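You operate a simulated robot arm through the tools that you are given. There is no shell and no other tool.

The job below is to be done with a simulated robot arm. You get a single attempt, and the scene is never put back.

JOB
Clamp the long bar, glue its mortise, then push the side bar home.
Fine: brush the glue on with the joint brush and put it back on its rest; the side bar goes in the mortise; fingers stay clear of the clamp arm. A coat counts when it lies all over at full strength: go over it till it gets no stronger.

The check looks at the end state, three seconds after you hand in, the way a careful person would. Anything else that was tipped, shoved, dropped, spilled or broken makes it a failure.

ROBOT AND FRAMES
A 7-joint arm with a two-finger parallel gripper on a trunk, on a base that drives. Base frame: it is fixed to the floor where the robot stands at the start and does not move with it; the origin is under the middle of the robot, x ahead of it, y to its left, z up. Readings come in mm, degrees, newtons and seconds.
With the tool pointing down near the work surface it reaches from about 320 to 800 mm from the robot's upright axis, wherever it stands. Its first joint turns from -166.0 to 166.0 degrees. Places, roughly: clamp lever [700, -200, 900]; glue tin [700, -300, 800]; long bar (36x4x2 cm) [500, -300, 800]. Payload 3.91 kg.
The tool frame sits at the grasp point between the pads (the TCP): z along the fingers, y along the line on which they close. The tips reach 30 mm beyond it. The gripper opens to 110 mm. The fingers are 20 mm wide and 10 mm thick; the gripper's body (48 by 112 mm) begins 55 mm behind the TCP.
Orientation is that of the tool frame in the base frame, as [roll, pitch, yaw] about the fixed x, y, z axes, in that order (R = Rz(yaw) Ry(pitch) Rx(roll)). With the fingers straight down and closing along the base's y, the tool's x points along the base's -x, its y along +y and its z along -z.

CONTROLS
- The arm moves only by the tool step_arm. Its argument "plan" is a list of rows, each a list of 6 numbers: the shift along the tool's x, y, z in mm, then the turn, a rotation vector about the tool's x, y, z in degrees. In form: [[tx, ty, tz, ax, ay, az], ...]. A call has 1 to 20 rows; each row shifts and turns the commanded pose from where the row before left it, along the tool's axes as they then stand. "fingers" is the finger opening in mm, from 0 to 110, set as the call begins (left out, the last holds). A row lasts 0.2 s, in which the tool goes at most 50 mm and 8.6 degrees; a call with a longer step from one row to the next is refused whole, and so is a gripper value outside its range. Where a pose cannot be reached the arm comes as near as it can. A force on the tool above 90 N (or 10 N above the force at the start of the call, whichever is more), or a blocked arm, ends the call early, and 0.2 s more pass. Each finger travels about 108 mm/s and halts on what it meets, pressing with about 31 N; the grip force reading is that of the motor and also rises with nothing between the fingers. The clock runs only during rows and for 0.2 s after the last one: add rows that do not move to give the fingers time. It gives the time, the measured TCP pose, the force on the tool (base axes), the opening and the grip force at its end, in the units of the frame above (readings bear some noise), with the torque about the TCP (base axes, N m) and any sound that the robot's microphone picked up, and new pictures: "pictures" is both (left out), scene, wrist or none.
- Cameras (640 x 400 px; columns grow to the right, rows downward): "scene" is now at [14.6, 116.6, 1513]; the picture's right is [-0.49, -0.87, 0.00], its down [-0.55, 0.30, -0.78] and it looks along [0.68, -0.38, -0.63] (base axes); focal length 271 px, centre (320, 200). "wrist" rides on the gripper at [72, 17, -103] in the tool frame; the picture's right is [-0.23, 0.97, 0.00], its down [-0.76, -0.18, -0.62] and it looks along [-0.61, -0.14, 0.78] (tool axes); focal length 222 px, centre (320, 200). There is no depth. A picture from a camera that has moved, and an enlarged one, comes with that camera's place and axes in the base frame and with its lens.
- base_move(legs): drives the robot by 1 to 6 legs, each [ahead, left, turn to the left] in mm, mm and degrees, along the robot's own axes; the way and the turn of a leg run together, so that a leg with both is an arc; at most 1500 mm and 180 degrees a leg. The arm and the cameras ride along, it lands a little off, and it stops where it bumps. It gives what a move gives, and a new picture of the scene camera.
- aim_head(pan, tilt): turns the head with the scene camera to pan (to the left, within 155 degrees either way) and tilt (down, from -29 to 69), counted from straight ahead of the robot. It gives what a move gives, and a new picture of the scene camera.
- enlarge(camera, box): a new picture of the part [left, top, right, bottom] of that camera's present view, enlarged. No time passes.
- close_job(): hands the job in; it is judged then, once.

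Nothing tells you exact positions but the pictures and the camera data. Unless the task says otherwise, let go and move clear before handing in.

The tools are called after "Emit:" as name(argument=value, ...) on one line, values as JSON. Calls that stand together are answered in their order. step_arm: Moves the arm, as the interface text tells. Its arguments: {"type":"object","properties":{"plan":{"type":"array"},"fingers":{"type":"number"},"pictures":{"type":"string","enum":["both","scene","wrist","none"]}},"required":["plan"]} The other tools are called the same way: base_move (legs) drives the base; aim_head (pan, tilt) turns the head that bears the scene camera; enlarge (camera, box) takes an enlarged picture of a part of a camera's view; close_job () hands the job in.

At the start:

```text
clock: 0.0
tool_pos: [378.5, -209.8, 1174.6]
ee_rot: [180.0, -0.1, -180.0]
ft_force: [-0.9, 0.5, -0.2]
moment: [0.01, -0.01, 0.0]
grip_width: 110.0
grasp_force: 0.1
robot x, y, heading: [-2.8, 2.5, -0.1]
head pan, tilt: [-29.1, 38.8]
```

scene: 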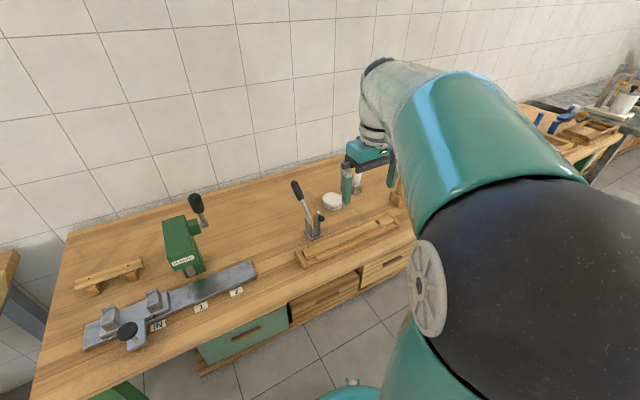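
wrist: 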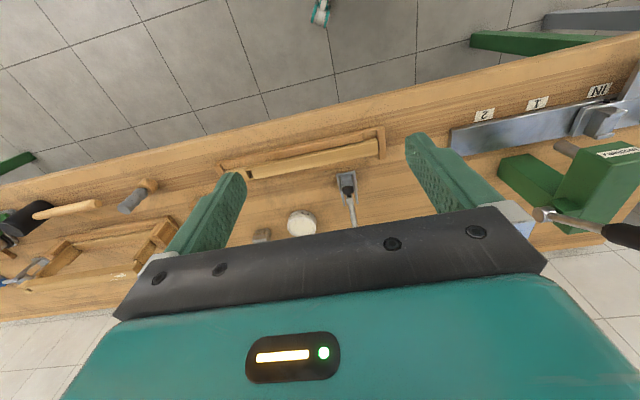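

I see a workbench with a toggle clamp, a tray holding the long bar, a tin, and other fixtures. I'll look closer before moving anything.

Emit:
enlarge(camera="scene", box=[260, 140, 440, 280])

Emit:
enlarge(camera="wrist", box=[200, 110, 420, 250])

Emit:
enlarge(camera="wrist", box=[0, 150, 220, 300])

Emit:
enlarge(camera="scene", box=[40, 180, 280, 370])

```text
2.86 times, centred on (350, 210) of scene
camera zoom: at [14.6, 116.6, 1513.0], right [-0.49, -0.87, 0.0], down [-0.55, 0.3, -0.78], along [0.68, -0.38, -0.63], focal length 775 px, centre (234, 171)
```

zoom: 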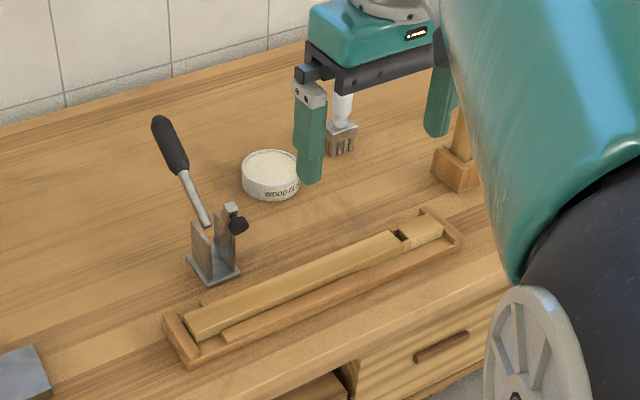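

```text
2.86 times, centred on (310, 180) of wrist
camera zoom: at [305.8, -193.7, 1279.0], right [0.23, 0.97, 0.0], down [0.76, -0.18, 0.62], along [0.61, -0.14, -0.78], focal length 635 px, centre (349, 257)
```

zoom: 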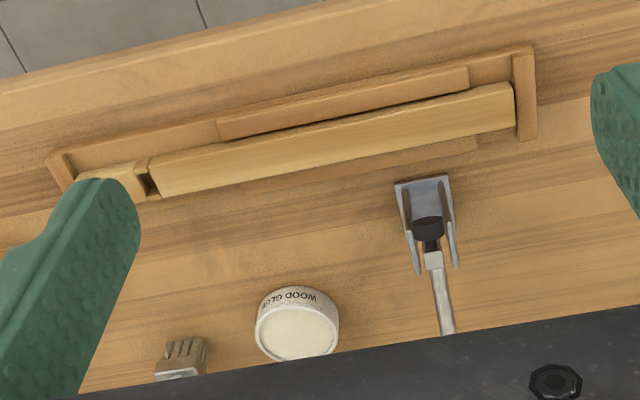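

```text
2.67 times, centred on (110, 225) of wrist
camera zoom: at [305.8, -193.7, 1279.0], right [0.23, 0.97, 0.0], down [0.76, -0.18, 0.62], along [0.61, -0.14, -0.78], focal length 592 px, centre (880, 133)
```

zoom: 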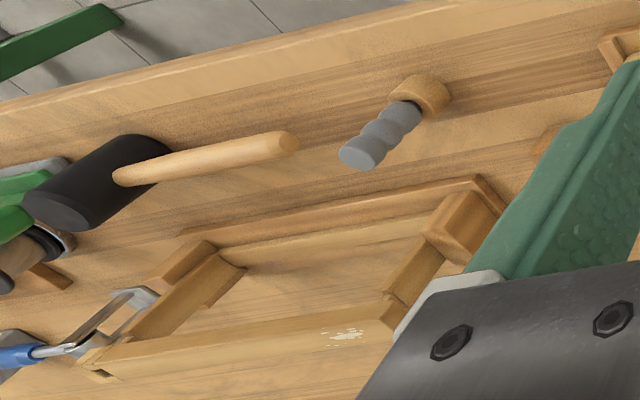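

```text
2.11 times, centred on (160, 275) of scene
camera zoom: at [14.6, 116.6, 1513.0], right [-0.49, -0.87, 0.0], down [-0.55, 0.3, -0.78], along [0.68, -0.38, -0.63], focal length 571 px, centre (657, 42)
```

zoom: 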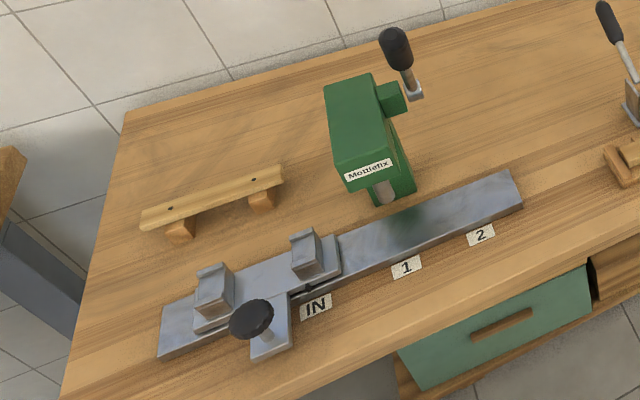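

The arm hides the right side of the bench. I'll shift it to the left to open up the view.

Emit:
step_arm(plan=[[0, 45, 0, 0, 0, 0], [0, 45, 0, 0, 0, 0], [0, 45, 0, 0, 0, 0], [0, 45, 0, 0, 0, 0], [0, 45, 0, 0, 0, 0], [0, 45, 0, 0, 0, 0], [0, 45, 0, 0, 0, 0], [0, 45, 0, 0, 0, 0], [0, 45, 0, 0, 0, 0], [0, 45, 0, 0, 0, 0]], pictures="both")

Emit:
aim_head(pan=-45, tilt=40)

```text
clock: 2.2
tool_pos: [378.0, 238.9, 1176.0]
ee_rot: [-180.0, 0.0, 180.0]
ft_force: [-0.1, -0.9, -0.5]
moment: [0.02, -0.01, 0.0]
grip_width: 109.8
grasp_force: 0.0
robot x, y, heading: [0.8, -1.6, -0.2]
head pan, tilt: [-29.1, 38.8]
camera scene: at [14.4, 115.7, 1513.1], right [-0.49, -0.87, 0.0], down [-0.55, 0.3, -0.78], along [0.68, -0.38, -0.63], focal length 271 px, centre (320, 200)
camera wrist: at [305.9, 256.1, 1279.8], right [0.23, 0.97, 0.0], down [0.76, -0.18, 0.62], along [0.61, -0.14, -0.78], focal length 222 px, centre (320, 200)
```

scene: 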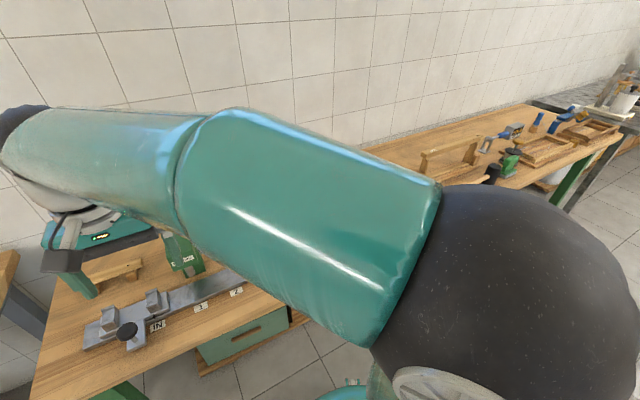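
wrist: 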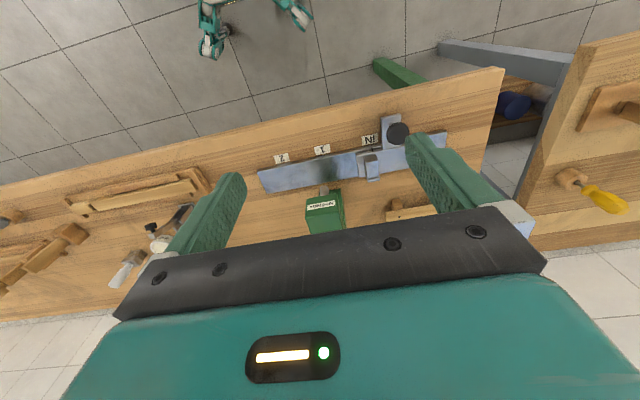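

```text
clock: 3.0
tool_pos: [378.8, 239.5, 1175.2]
ee_rot: [180.0, 0.1, -180.0]
ft_force: [0.3, 0.5, -0.3]
moment: [-0.01, 0.01, 0.02]
grip_width: 110.1
grasp_force: 0.0
robot x, y, heading: [1.4, -0.4, 0.1]
head pan, tilt: [-45.0, 40.0]
camera scene: at [0.0, 98.1, 1511.2], right [-0.71, -0.71, 0.0], down [-0.46, 0.45, -0.77], along [0.54, -0.54, -0.64], focal length 271 px, centre (320, 200)
```

scene: 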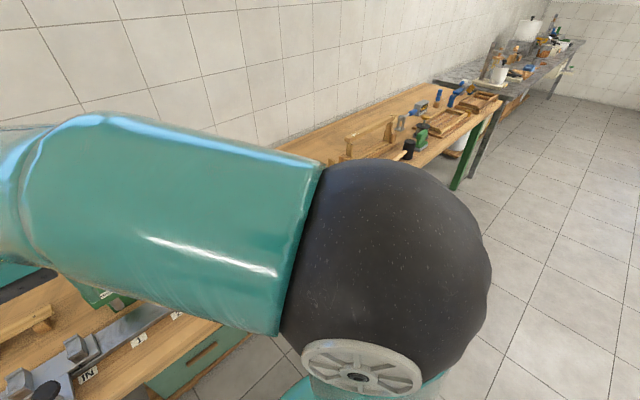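

Emit:
step_arm(plan=[[0, -48, 0, 0, 0, 0], [0, -48, 0, 0, 0, 0], [0, -48, 0, 0, 0, 0], [0, -48, 0, 0, 0, 0], [0, -48, 0, 0, 0, 0], [0, -48, 0, 0, 0, 0], [0, -48, 0, 0, 0, 0], [0, -48, 0, 0, 0, 0], [0, -48, 0, 0, 0, 0], [0, -48, 0, 0, 0, 0], [0, -48, 0, 0, 0, 0], [0, -48, 0, 0, 0, 0], [0, -48, 0, 0, 0, 0], [0, -48, 0, 0, 0, 0], [0, -48, 0, 0, 0, 0], [0, -48, 0, 0, 0, 0]], pictures="wrist")

Emit:
aim_head(pan=-20, tilt=40)

Emit:
enlarge(camera="wrist", box=[160, 60, 460, 250])

Emit:
enlarge(camera="wrist", box=[0, 100, 200, 250])

Emit:
enlarge(camera="wrist", box=[420, 60, 640, 250])

```text
clock: 6.4
tool_pos: [377.6, -529.8, 1176.0]
ee_rot: [-179.9, 0.0, -180.0]
ft_force: [-0.1, 1.1, -0.1]
moment: [-0.06, -0.03, -0.01]
grip_width: 110.2
grasp_force: 0.1
robot x, y, heading: [2.4, -3.2, -0.1]
head pan, tilt: [-45.0, 40.0]
camera wrist: at [304.7, -512.5, 1279.3], right [0.23, 0.97, 0.0], down [0.76, -0.18, 0.62], along [0.61, -0.14, -0.78], focal length 222 px, centre (320, 200)
```

wrist: 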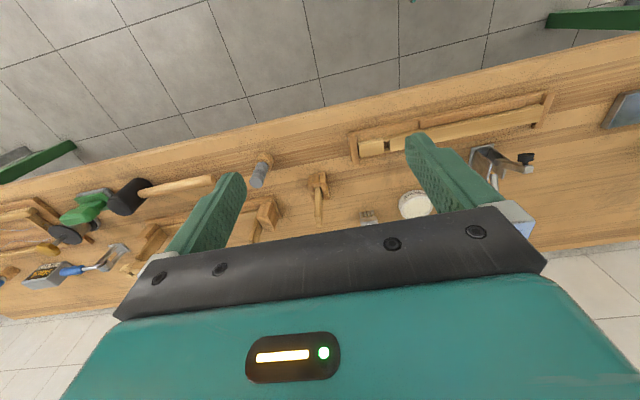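

```text
clock: 7.3
tool_pos: [377.4, -531.0, 1174.9]
ee_rot: [179.9, 0.0, -179.9]
ft_force: [-0.2, 0.1, -0.4]
moment: [0.02, -0.01, 0.0]
grip_width: 110.1
grasp_force: 0.1
robot x, y, heading: [0.8, 0.5, -0.1]
head pan, tilt: [-20.0, 40.0]
camera scene: at [19.4, 129.2, 1511.2], right [-0.34, -0.94, 0.0], down [-0.6, 0.22, -0.77], along [0.72, -0.26, -0.64], focal length 271 px, centre (320, 200)
```

scene: 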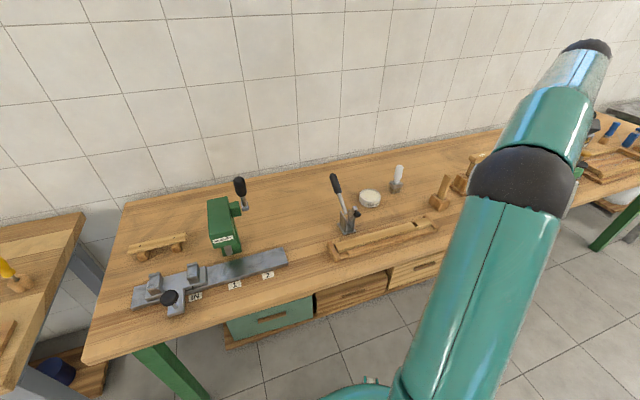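

```text
2.11 times, centred on (310, 155) of wrist
camera zoom: at [304.8, -513.0, 1278.8], right [0.23, 0.97, 0.0], down [0.76, -0.18, 0.62], along [0.61, -0.14, -0.78], focal length 468 px, centre (341, 295)
```

zoom: 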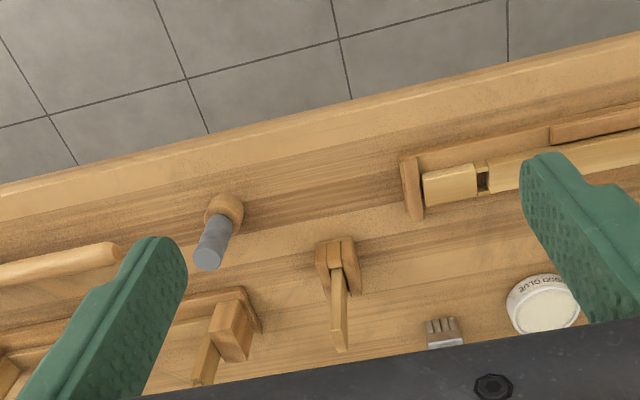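

```text
2.67 times, centred on (100, 175) of wrist
camera zoom: at [304.8, -513.0, 1278.8], right [0.23, 0.97, 0.0], down [0.76, -0.18, 0.62], along [0.61, -0.14, -0.78], focal length 592 px, centre (907, 267)
```

zoom: 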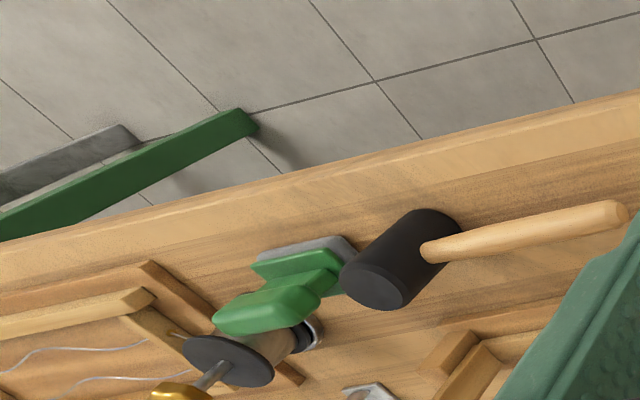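

```text
2.11 times, centred on (530, 155) of wrist
camera zoom: at [304.8, -513.0, 1278.8], right [0.23, 0.97, 0.0], down [0.76, -0.18, 0.62], along [0.61, -0.14, -0.78], focal length 468 px, centre (-122, 295)
```

zoom: 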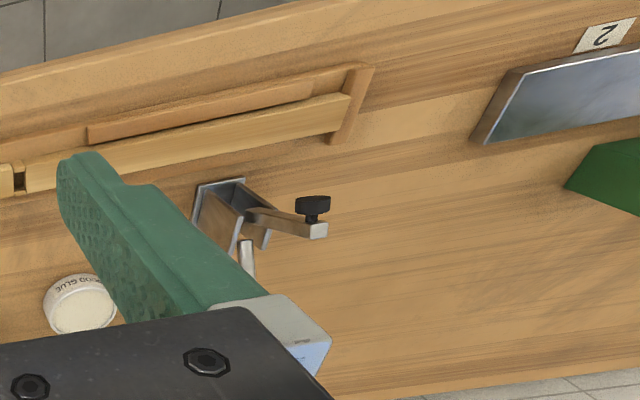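

Now the scene camera has a clear view of the clamp, bar, tin, brush and an upright piece. I'll enlarge these.

Emit:
enlarge(camera="scene", box=[310, 150, 410, 230])

Emit:
enlarge(camera="scene", box=[380, 140, 490, 220])

Emit:
enlarge(camera="scene", box=[320, 200, 450, 280])

Emit:
enlarge(camera="scene", box=[110, 160, 310, 320])

```text
5.00 times, centred on (360, 190) of scene
camera zoom: at [19.4, 129.2, 1511.2], right [-0.34, -0.94, 0.0], down [-0.6, 0.22, -0.77], along [0.72, -0.26, -0.64], focal length 1356 px, centre (120, 250)
```

zoom: 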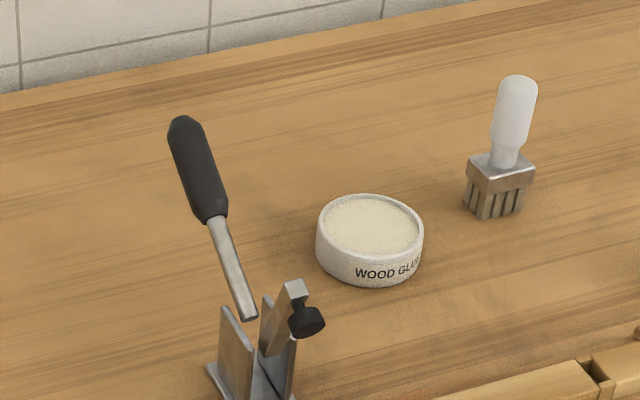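

```text
5.00 times, centred on (435, 180) of scene
camera zoom: at [19.4, 129.2, 1511.2], right [-0.34, -0.94, 0.0], down [-0.6, 0.22, -0.77], along [0.72, -0.26, -0.64], focal length 1356 px, centre (-255, 300)
```

zoom: 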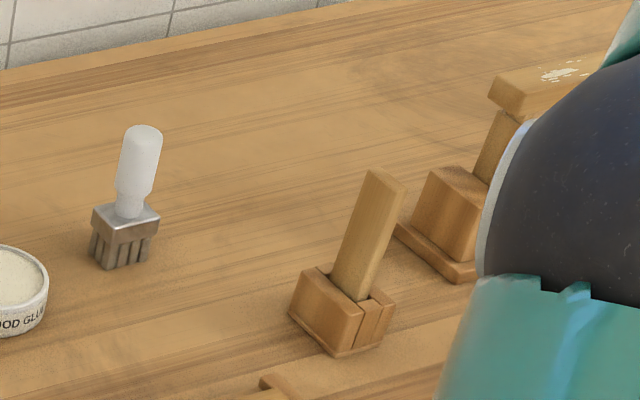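

```text
4.92 times, centred on (385, 240) of scene
camera zoom: at [19.4, 129.2, 1511.2], right [-0.34, -0.94, 0.0], down [-0.6, 0.22, -0.77], along [0.72, -0.26, -0.64], focal length 1336 px, centre (0, 3)
```

zoom: 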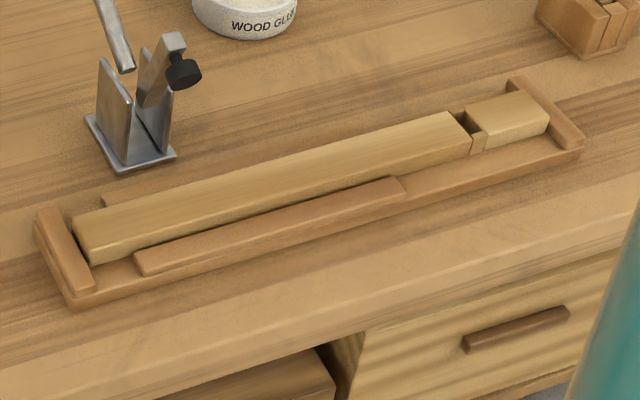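

```text
2.50 times, centred on (210, 240) of scene
camera zoom: at [19.4, 129.2, 1511.2], right [-0.34, -0.94, 0.0], down [-0.6, 0.22, -0.77], along [0.72, -0.26, -0.64], focal length 678 px, centre (595, 100)
```

zoom: 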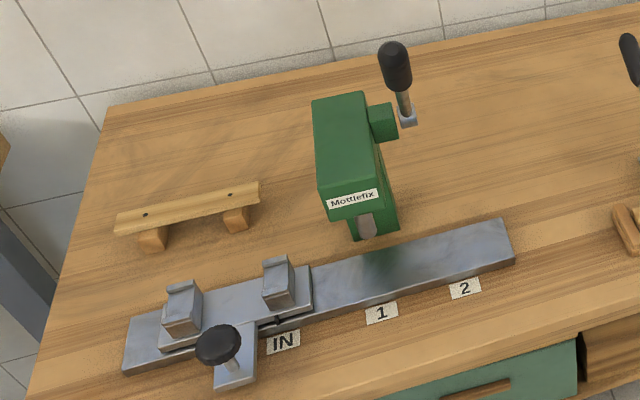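

The bar lies along y at about x 547, with the clamp behind it at about (638,-198). The brush, at about (770,-485), is out of reach from here, so I'll drive right and slightly ahead, keeping clear of the bench edge at x≈430.

Emit:
base_move(legs=[[0, -300, 0], [80, 0, 0]])

Emit:
aim_head(pan=-15, tilt=45)

```text
clock: 13.0
tool_pos: [454.2, -833.2, 1176.2]
ee_rot: [180.0, 0.1, 179.9]
ft_force: [0.0, -0.7, 0.3]
moment: [-0.07, -0.07, -0.02]
grip_width: 109.7
grasp_force: 0.0
robot x, y, heading: [84.5, -301.9, 0.0]
head pan, tilt: [-20.0, 40.0]
camera scene: at [99.7, -173.2, 1511.0], right [-0.34, -0.94, 0.0], down [-0.6, 0.22, -0.77], along [0.72, -0.26, -0.64], focal length 271 px, centre (320, 200)
```

scene: 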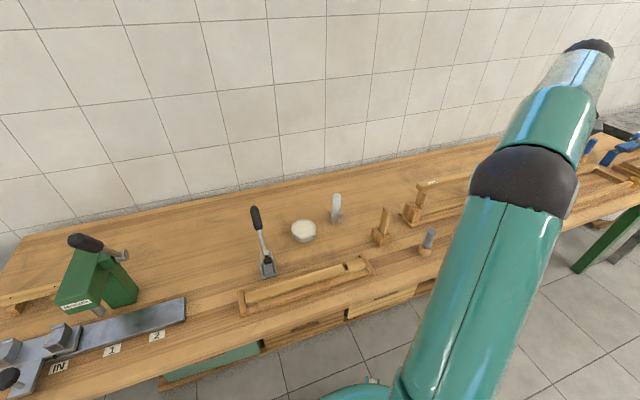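

```text
clock: 13.7
tool_pos: [453.9, -834.1, 1176.7]
ee_rot: [-180.0, 0.2, 179.9]
ft_force: [-1.0, -0.1, 1.5]
moment: [0.06, -0.09, 0.01]
grip_width: 110.2
grasp_force: 0.0
robot x, y, heading: [83.1, -303.3, 0.1]
head pan, tilt: [-15.0, 45.0]
camera scene: at [98.6, -166.6, 1504.0], right [-0.26, -0.97, 0.0], down [-0.68, 0.18, -0.71], along [0.68, -0.18, -0.71], focal length 271 px, centre (320, 200)
```

scene: 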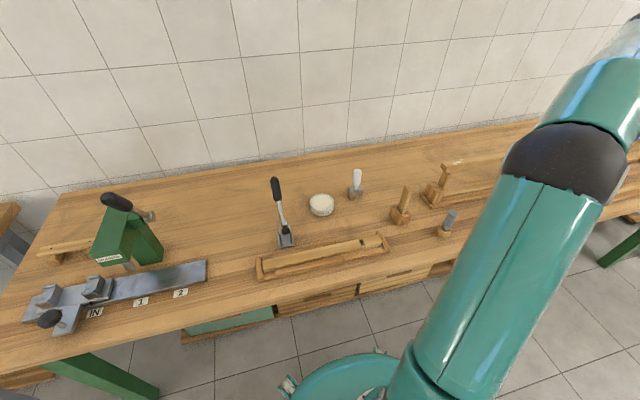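

Emit:
enlarge(camera="scene", box=[245, 165, 345, 285])

Emit:
enlarge(camera="scene", box=[330, 155, 410, 215])

Emit:
enlarge(camera="scene", box=[380, 150, 480, 240])

Emit:
enlarge(camera="scene", box=[340, 220, 420, 280])

```text
3.33 times, centred on (295, 225) of scene
camera zoom: at [98.6, -166.6, 1504.0], right [-0.26, -0.97, 0.0], down [-0.68, 0.18, -0.71], along [0.68, -0.18, -0.71], focal length 904 px, centre (403, 117)
```

zoom: 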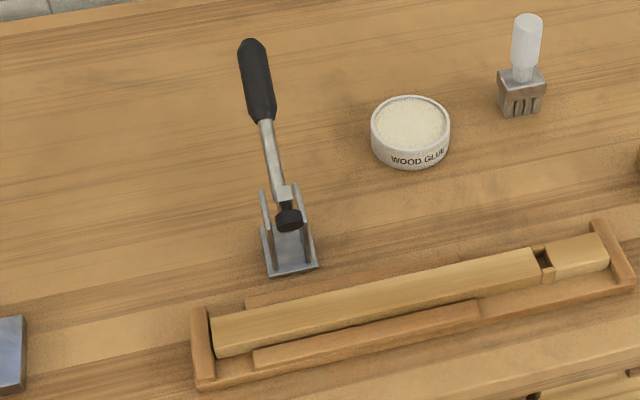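

```text
6.67 times, centred on (370, 185) of scene
camera zoom: at [98.6, -166.6, 1504.0], right [-0.26, -0.97, 0.0], down [-0.68, 0.18, -0.71], along [0.68, -0.18, -0.71], focal length 1808 px, centre (-13, 300)
```

zoom: 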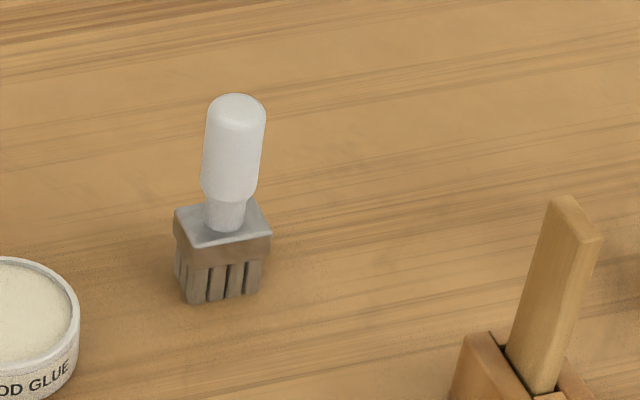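

```text
4.44 times, centred on (430, 195) of scene
camera zoom: at [98.6, -166.6, 1504.0], right [-0.26, -0.97, 0.0], down [-0.68, 0.18, -0.71], along [0.68, -0.18, -0.71], focal length 1206 px, centre (-169, 222)
```

zoom: 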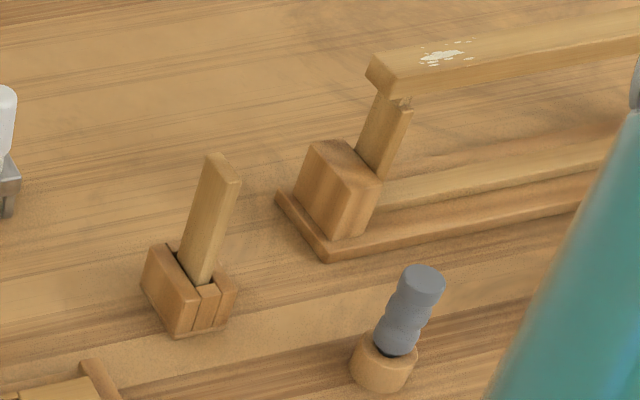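

```text
6.67 times, centred on (380, 250) of scene
camera zoom: at [98.6, -166.6, 1504.0], right [-0.26, -0.97, 0.0], down [-0.68, 0.18, -0.71], along [0.68, -0.18, -0.71], focal length 1808 px, centre (-80, -133)
```

zoom: 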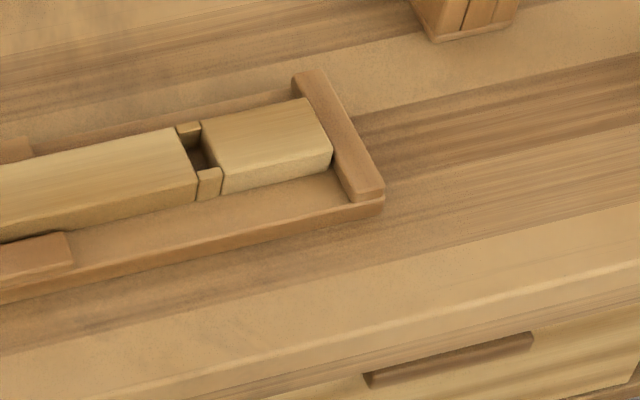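

Layout is clear: the mortise opens upward near the right end of the bar, and the side bar stands in a small holder. I'll take the wrist camera in for closer looks at the brush, holder and mortise.

Emit:
step_arm(plan=[[-22, 39, 12, 0, 0, 0], [-22, 39, 12, 0, 0, 0], [-22, 39, 12, 0, 0, 0], [-22, 39, 12, 0, 0, 0], [-22, 39, 12, 0, 0, 0], [-22, 39, 12, 0, 0, 0], [-22, 39, 12, 0, 0, 0], [-22, 39, 12, 0, 0, 0], [-22, 39, 12, 0, 0, 0], [-22, 0, 12, 0, 0, 0]], pictures="both")

Emit:
enlarge(camera="wrist", box=[200, 50, 460, 220])

Emit:
enlarge(camera="wrist", box=[60, 50, 260, 200])

```text
clock: 15.9
tool_pos: [678.1, -481.7, 1052.7]
ee_rot: [179.9, 0.0, 180.0]
ft_force: [-0.7, -0.3, -0.4]
moment: [-0.01, -0.01, 0.04]
grip_width: 110.0
grasp_force: 0.0
robot x, y, heading: [80.5, -301.7, -0.3]
head pan, tilt: [-15.0, 45.0]
camera scene: at [100.1, -165.9, 1503.9], right [-0.26, -0.97, 0.0], down [-0.68, 0.18, -0.71], along [0.68, -0.18, -0.71], focal length 271 px, centre (320, 200)
camera wrist: at [604.0, -465.0, 1157.4], right [0.23, 0.97, 0.0], down [0.76, -0.18, 0.62], along [0.61, -0.14, -0.78], focal length 222 px, centre (320, 200)
```

scene: 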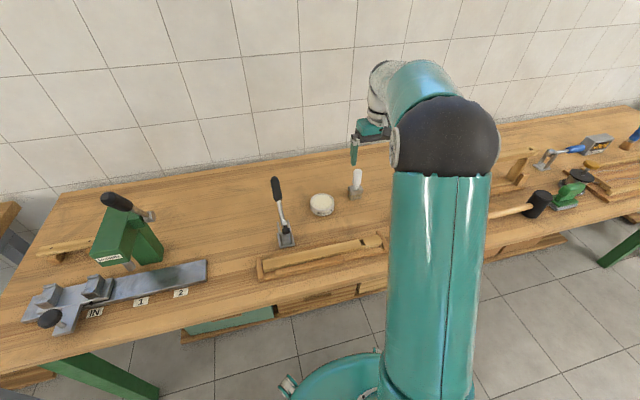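
wrist: 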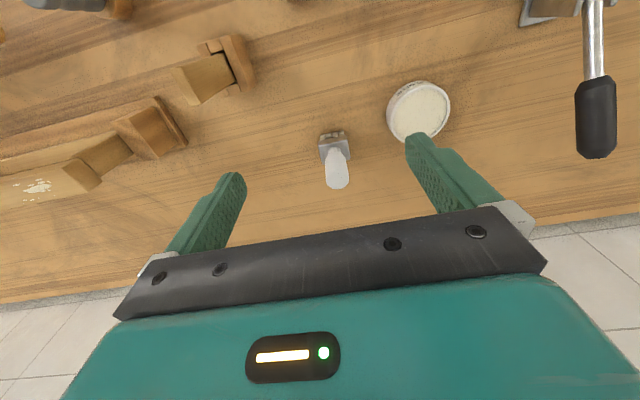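

```text
2.35 times, centred on (330, 135) of wrist
camera zoom: at [604.0, -465.0, 1157.4], right [0.23, 0.97, 0.0], down [0.76, -0.18, 0.62], along [0.61, -0.14, -0.78], focal length 523 px, centre (296, 353)
```

zoom: 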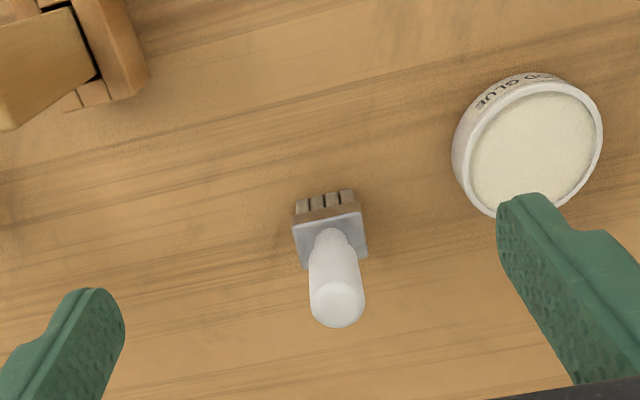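

```text
2.67 times, centred on (160, 125) of wrist
camera zoom: at [604.0, -465.0, 1157.4], right [0.23, 0.97, 0.0], down [0.76, -0.18, 0.62], along [0.61, -0.14, -0.78], focal length 592 px, centre (747, 400)
```

zoom: 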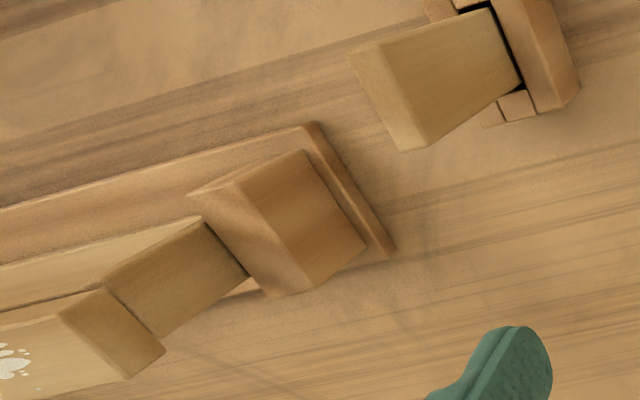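

The brush stands upright at about (770,-480), and the handle tip of the lever is at about (779,-196,936). Next I'll look at the clamp from above and between the fingers.

Emit:
step_arm(plan=[[5, 41, -4, 0, 0, 0], [5, 41, -4, 0, 0, 0], [5, 41, -4, 0, 0, 0], [5, 41, -4, 0, 0, 0], [5, 41, -4, 0, 0, 0], [5, 41, -4, 0, 0, 0], [5, 39, -4, 0, 0, 0]], pictures="both")

Emit:
enlarge(camera="wrist", box=[200, 40, 460, 220])

Emit:
enlarge(camera="scene", box=[240, 150, 360, 290])

```text
clock: 17.5
tool_pos: [642.0, -197.5, 1080.8]
ee_rot: [180.0, 0.0, 179.9]
ft_force: [0.2, -0.9, 0.1]
moment: [-0.02, 0.0, -0.02]
grip_width: 110.0
grasp_force: 0.0
robot x, y, heading: [82.7, -306.7, 0.2]
head pan, tilt: [-15.0, 45.0]
camera scene: at [100.9, -167.2, 1504.0], right [-0.26, -0.97, 0.0], down [-0.68, 0.18, -0.71], along [0.68, -0.18, -0.71], focal length 271 px, centre (320, 200)
camera wrist: at [569.6, -182.0, 1184.5], right [0.23, 0.97, 0.0], down [0.76, -0.18, 0.62], along [0.61, -0.14, -0.78], focal length 222 px, centre (320, 200)
```

scene: 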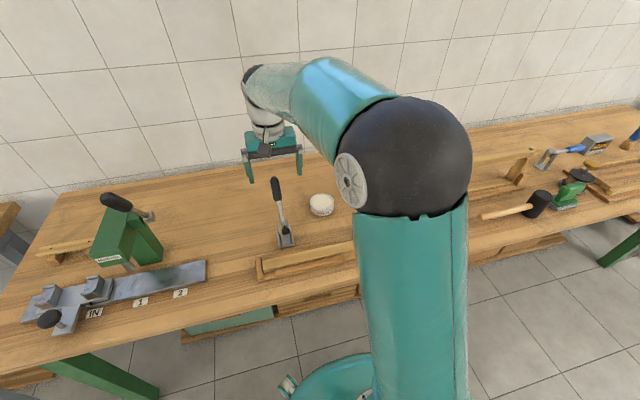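
wrist: 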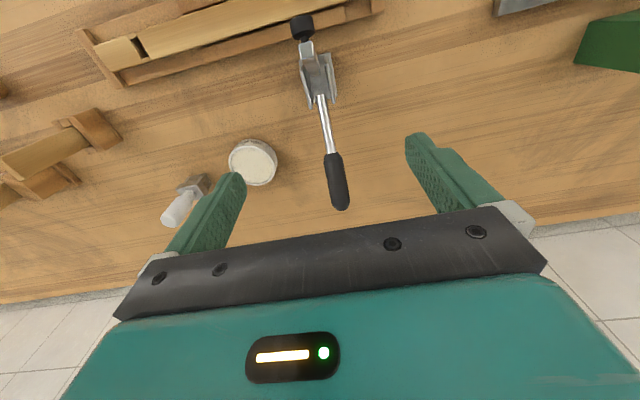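

```text
2.22 times, centred on (330, 130) of wrist
camera zoom: at [569.6, -182.0, 1184.5], right [0.23, 0.97, 0.0], down [0.76, -0.18, 0.62], along [0.61, -0.14, -0.78], focal length 494 px, centre (298, 356)
```

zoom: 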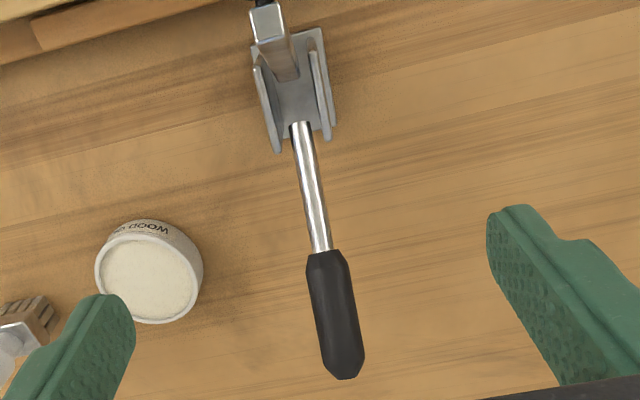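

```text
2.86 times, centred on (300, 220) of scene
camera zoom: at [100.9, -167.2, 1504.0], right [-0.26, -0.97, 0.0], down [-0.68, 0.18, -0.71], along [0.68, -0.18, -0.71], focal length 775 px, centre (377, 143)
```

zoom: 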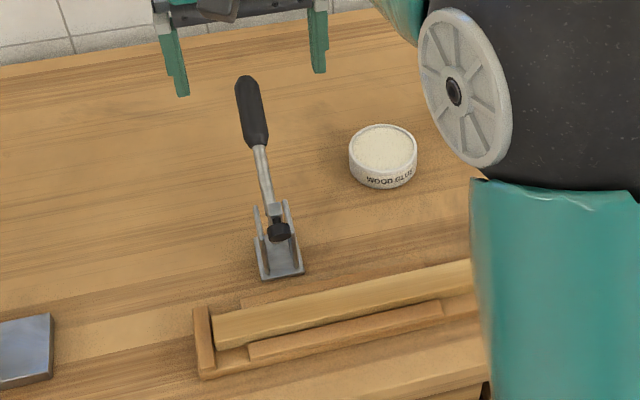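

The lever pivots near (645,-198,863), with its handle centred at about (747,-198,916), and it swings up toward the robot to close. I'll bring the open fingers down either side of the handle.

Emit:
step_arm(plan=[[-26, 0, 15, 0, 0, 0], [-26, 0, 15, 0, 0, 0], [-26, 0, 15, 0, 0, 0], [-27, 0, 15, 0, 0, 0], [0, 0, 25, 0, 0, 0], [0, 0, 20, 0, 0, 0], [0, 0, 20, 0, 0, 0], [0, 0, 20, 0, 0, 0], [0, 0, 20, 0, 0, 0]], fingers=80, pictures="both")

Emit:
enlarge(camera="scene", box=[230, 130, 350, 290])

```text
clock: 19.5
tool_pos: [746.1, -198.2, 917.4]
ee_rot: [-179.9, 0.0, 179.9]
ft_force: [0.1, 0.2, 0.6]
moment: [0.04, -0.01, 0.0]
grip_width: 79.9
grasp_force: 0.0
robot x, y, heading: [80.8, -304.0, -0.3]
head pan, tilt: [-15.0, 45.0]
camera scene: at [100.7, -166.5, 1503.9], right [-0.26, -0.97, 0.0], down [-0.68, 0.18, -0.71], along [0.68, -0.18, -0.71], focal length 271 px, centre (320, 200)
camera wrist: at [673.6, -181.2, 1020.7], right [0.23, 0.97, 0.0], down [0.76, -0.18, 0.62], along [0.61, -0.14, -0.78], focal length 222 px, centre (320, 200)
```

scene: 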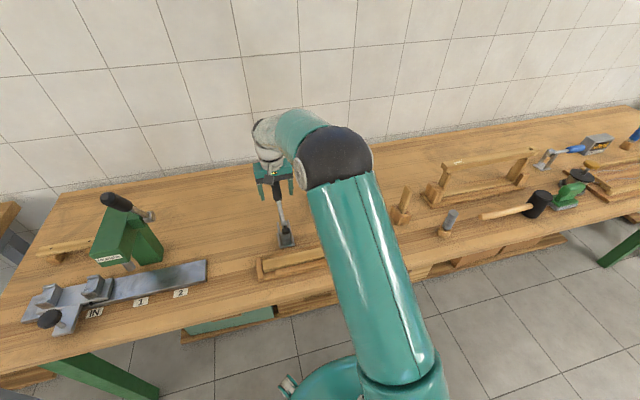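
wrist: 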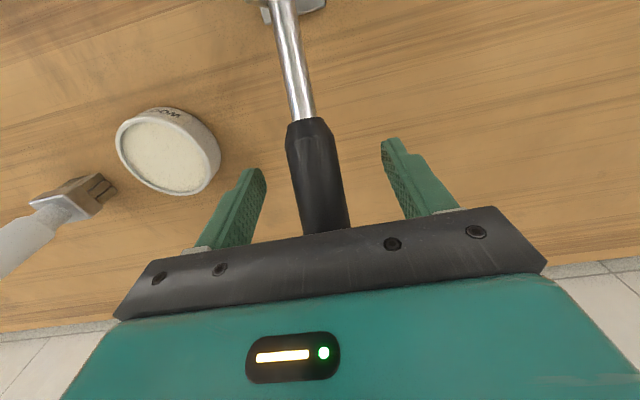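

```text
2.50 times, centred on (290, 210) of scene
camera zoom: at [100.7, -166.5, 1503.9], right [-0.26, -0.97, 0.0], down [-0.68, 0.18, -0.71], along [0.68, -0.18, -0.71], focal length 678 px, centre (395, 175)
```

zoom: 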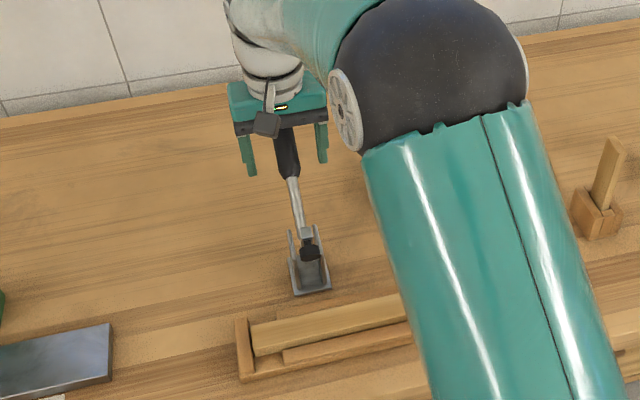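

The handle lies between the pads, so I'll close on it.

Emit:
step_arm(plan=[[0, 0, 0, 0, 0, 0], [0, 0, 0, 0, 0, 0], [0, 0, 0, 0, 0, 0], [0, 0, 0, 0, 0, 0]], fingers=0, pictures="wrist")

```text
clock: 20.5
tool_pos: [746.9, -198.3, 917.0]
ee_rot: [-180.0, 0.0, 179.9]
ft_force: [-0.9, -5.0, -3.9]
moment: [0.0, -0.35, 0.09]
grip_width: 27.8
grasp_force: 45.6
robot x, y, heading: [79.2, -303.4, -0.3]
head pan, tilt: [-15.0, 45.0]
camera wrist: at [673.8, -181.6, 1020.8], right [0.23, 0.97, 0.0], down [0.76, -0.18, 0.62], along [0.61, -0.14, -0.78], focal length 222 px, centre (320, 200)
```

wrist: 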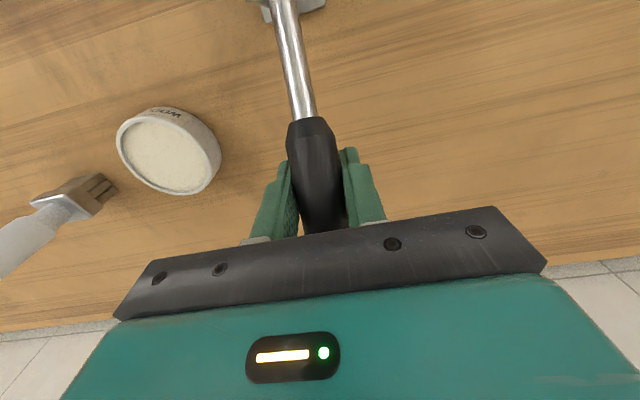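

Gripped at 28 mm. I'll start the arc with 15° in small rows and watch the forces.

Emit:
step_arm(plan=[[2.6, 0, -4.4, 0, -2.5, 0], [2.6, 0, -4.4, 0, -2.5, 0], [2.6, 0, -4.4, 0, -2.5, 0], [2.6, 0, -4.4, 0, -2.5, 0]], pictures="both")

```text
clock: 21.5
tool_pos: [735.3, -197.8, 934.7]
ee_rot: [-180.0, 9.7, 180.0]
ft_force: [-5.7, -4.2, -13.8]
moment: [0.03, -0.6, 0.02]
grip_width: 27.6
grasp_force: 44.8
robot x, y, heading: [83.2, -302.1, -0.1]
head pan, tilt: [-15.0, 45.0]
camera scene: at [100.8, -166.5, 1503.9], right [-0.26, -0.97, 0.0], down [-0.68, 0.18, -0.71], along [0.68, -0.18, -0.71], focal length 271 px, centre (320, 200)
camera wrist: at [645.2, -181.7, 1024.3], right [0.22, 0.97, 0.04], down [0.64, -0.18, 0.74], along [0.73, -0.14, -0.67], focal length 222 px, centre (320, 200)
```

scene: 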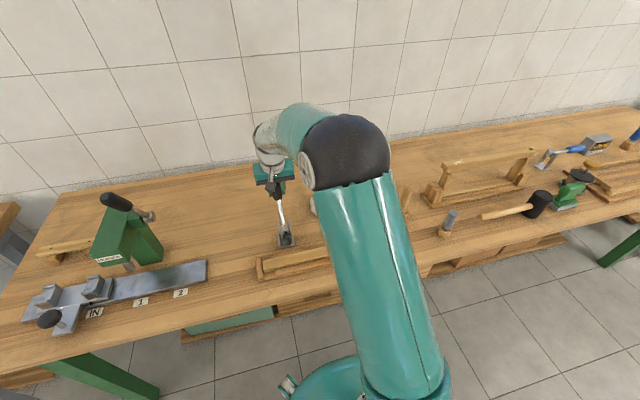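
wrist: 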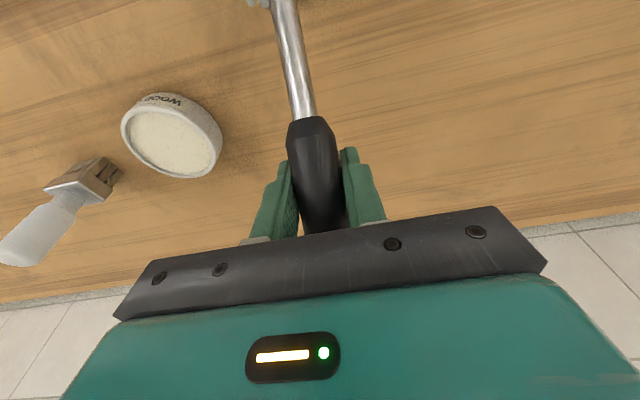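

The lever follows at low force, so I'll keep going.

Emit:
step_arm(plan=[[2.6, 0, -4.4, 0, -2.5, 0], [2.6, 0, -4.4, 0, -2.5, 0], [2.6, 0, -4.4, 0, -2.5, 0], [2.6, 0, -4.4, 0, -2.5, 0], [2.6, 0, -4.4, 0, -2.5, 0], [2.6, 0, -4.4, 0, -2.5, 0], [2.6, 0, -4.4, 0, -2.5, 0], [2.6, 0, -4.4, 0, -2.5, 0]], pictures="both")

Emit:
enlarge(camera="scene", box=[230, 130, 350, 290])

```text
clock: 23.3
tool_pos: [704.3, -198.5, 960.7]
ee_rot: [-179.9, 29.8, -180.0]
ft_force: [-9.2, -7.6, -24.3]
moment: [0.01, -0.42, 0.0]
grip_width: 27.6
grasp_force: 45.5
robot x, y, heading: [82.2, -303.7, -0.0]
head pan, tilt: [-15.0, 45.0]
camera scene: at [101.2, -166.6, 1503.9], right [-0.26, -0.97, 0.0], down [-0.68, 0.18, -0.71], along [0.68, -0.18, -0.71], focal length 271 px, centre (320, 200)
camera wrist: at [589.2, -181.5, 1014.4], right [0.2, 0.97, 0.11], down [0.35, -0.18, 0.92], along [0.92, -0.14, -0.38], focal length 222 px, centre (320, 200)
```

scene: 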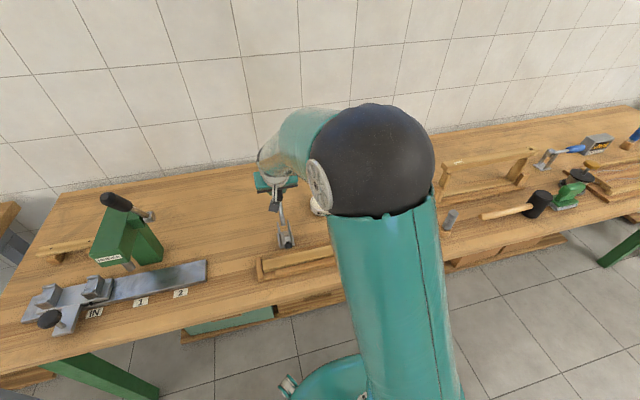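
wrist: 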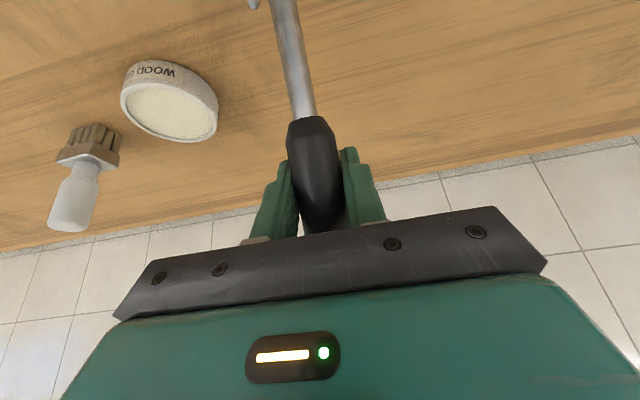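

```text
2.50 times, centred on (290, 210) of scene
camera zoom: at [101.2, -166.6, 1503.9], right [-0.26, -0.97, 0.0], down [-0.68, 0.18, -0.71], along [0.68, -0.18, -0.71], focal length 678 px, centre (395, 175)
```

zoom: 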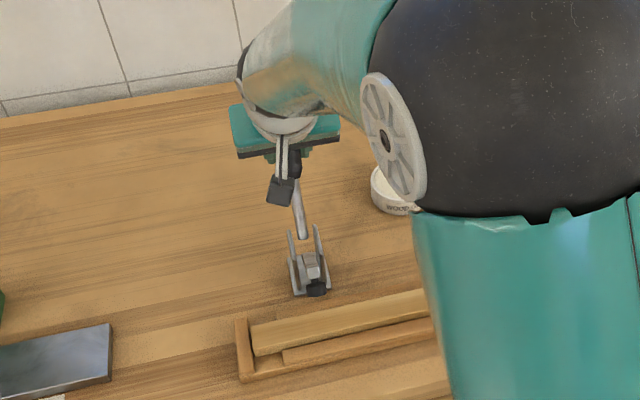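

Emit:
step_arm(plan=[[3.2, 0, -4.1, 0, -2.5, 0], [3.2, 0, -4.1, 0, -2.5, 0], [3.2, 0, -4.1, 0, -2.5, 0], [3.2, 0, -4.1, 0, -2.5, 0]], pictures="both")

Emit:
enlarge(camera="scene", box=[230, 150, 350, 290])

```text
clock: 24.3
tool_pos: [685.6, -197.3, 968.6]
ee_rot: [-180.0, 40.1, 179.9]
ft_force: [-10.5, -15.1, -5.3]
moment: [-0.04, 0.98, 0.11]
grip_width: 27.5
grasp_force: 44.9
robot x, y, heading: [83.8, -298.2, -0.4]
head pan, tilt: [-15.0, 45.0]
camera scene: at [100.5, -167.0, 1504.0], right [-0.26, -0.97, 0.0], down [-0.68, 0.18, -0.71], along [0.68, -0.18, -0.71], focal length 271 px, centre (320, 200)
camera wrist: at [562.9, -181.5, 1002.2], right [0.18, 0.97, 0.15], down [0.18, -0.18, 0.97], along [0.97, -0.14, -0.21], focal length 222 px, centre (320, 200)
```

scene: 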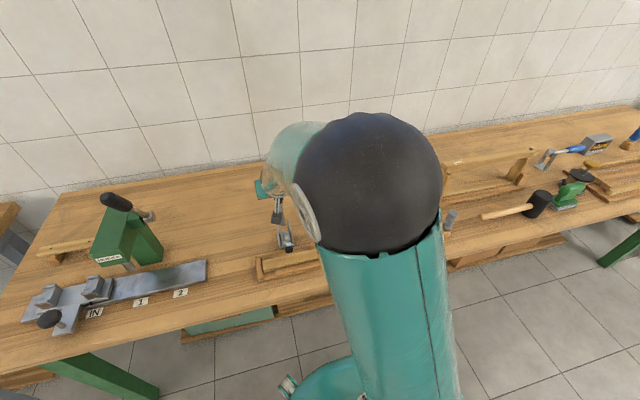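
wrist: 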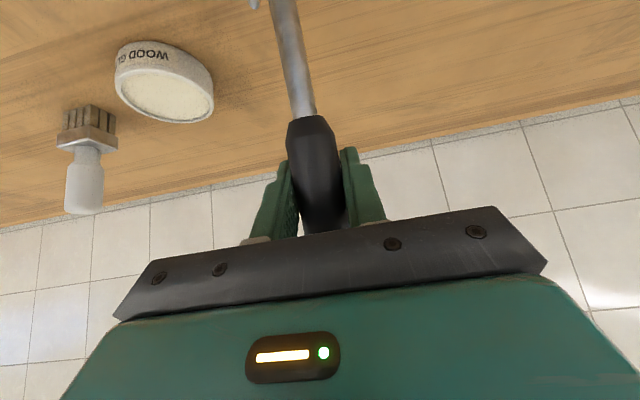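

```text
2.86 times, centred on (290, 220) of scene
camera zoom: at [100.5, -167.0, 1504.0], right [-0.26, -0.97, 0.0], down [-0.68, 0.18, -0.71], along [0.68, -0.18, -0.71], focal length 775 px, centre (406, 143)
```

zoom: 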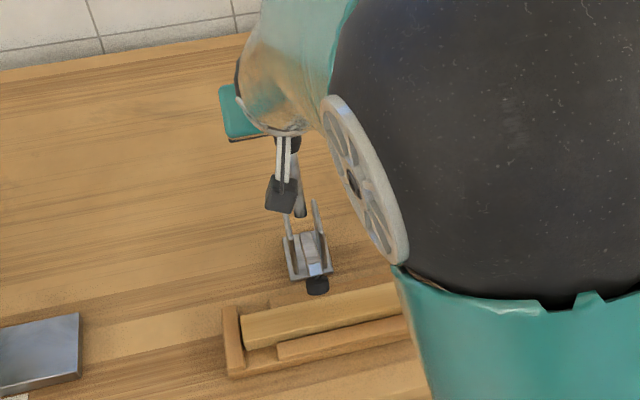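

Emit:
step_arm(plan=[[2.9, 0.5, -4.3, 0, -2.5, 0], [2.9, 0.5, -4.3, 0, -2.5, 0], [2.9, 0.5, -4.3, 0, -2.5, 0], [2.9, 0.5, -4.3, 0, -2.5, 0]], pictures="both")

Emit:
enlarge(camera="scene", box=[230, 150, 350, 290])

```text
clock: 25.3
tool_pos: [664.4, -197.7, 975.6]
ee_rot: [179.7, 50.4, 179.5]
ft_force: [7.9, -30.5, 26.5]
moment: [-0.44, -0.42, 0.09]
grip_width: 27.7
grasp_force: 45.4
robot x, y, heading: [86.2, -305.1, 0.3]
head pan, tilt: [-15.0, 45.0]
camera scene: at [100.7, -167.7, 1504.1], right [-0.26, -0.97, 0.0], down [-0.68, 0.18, -0.71], along [0.68, -0.18, -0.71], focal length 271 px, centre (320, 200)
camera wrist: at [539.6, -181.2, 985.1], right [0.15, 0.97, 0.18], down [0.01, -0.18, 0.98], along [0.99, -0.15, -0.03], focal length 222 px, centre (320, 200)
```

scene: 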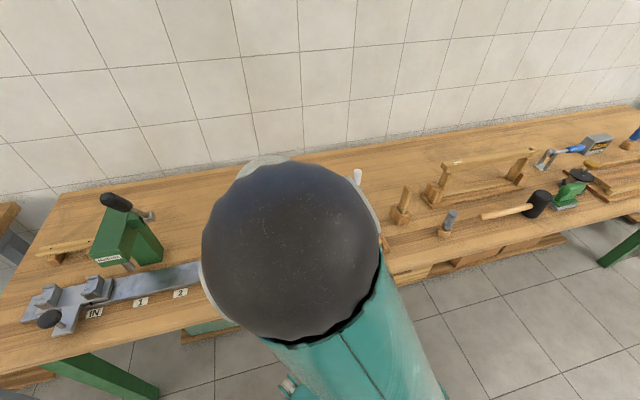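
wrist: 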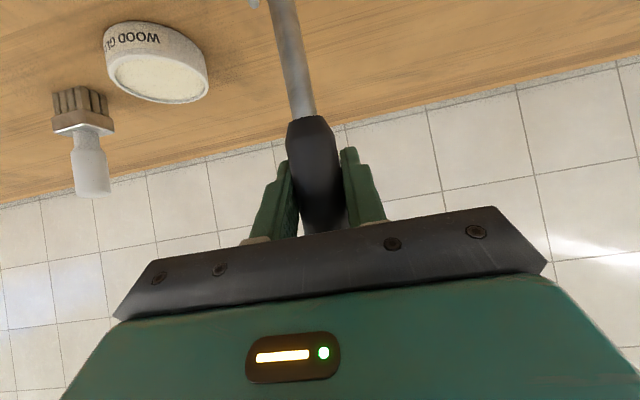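

```text
2.86 times, centred on (290, 220) of scene
camera zoom: at [100.7, -167.7, 1504.1], right [-0.26, -0.97, 0.0], down [-0.68, 0.18, -0.71], along [0.68, -0.18, -0.71], focal length 775 px, centre (406, 143)
```

zoom: 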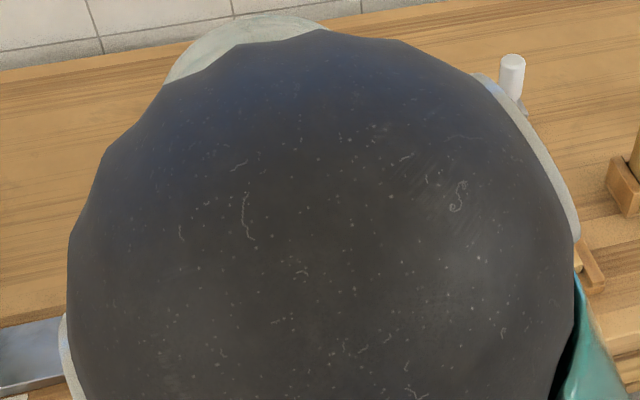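

Emit:
step_arm(plan=[[0.6, -3.5, -5.4, 0, -2.0, 0.2], [2.1, 0, -3.5, 0, -2.0, 0.2], [2.1, 0, -3.5, 0, -2.0, 0]], pictures="both")

```text
clock: 26.1
tool_pos: [651.6, -198.8, 975.7]
ee_rot: [179.4, 55.9, 179.4]
ft_force: [10.4, -12.5, 0.5]
moment: [-0.4, -1.09, -0.04]
grip_width: 27.4
grasp_force: 45.2
robot x, y, heading: [82.7, -303.5, -0.1]
head pan, tilt: [-15.0, 45.0]
camera scene: at [101.0, -166.6, 1503.9], right [-0.26, -0.97, 0.0], down [-0.68, 0.18, -0.71], along [0.68, -0.18, -0.71], focal length 271 px, centre (320, 200)
camera wrist: at [525.0, -181.3, 973.5], right [0.13, 0.97, 0.19], down [-0.09, -0.18, 0.98], along [0.99, -0.15, 0.06], focal length 222 px, centre (320, 200)
```

scene: 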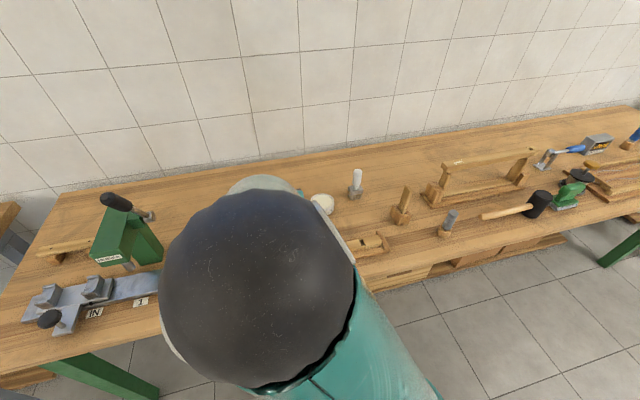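
wrist: 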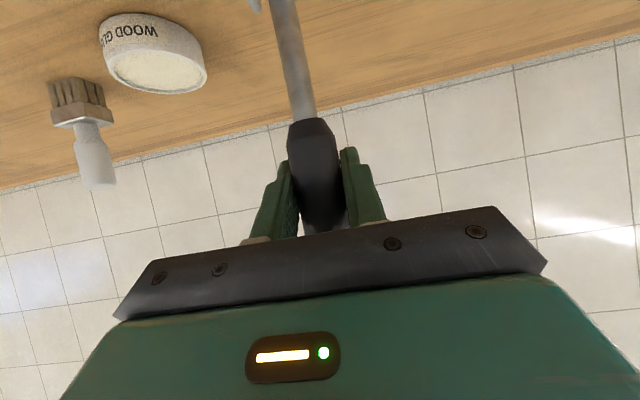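

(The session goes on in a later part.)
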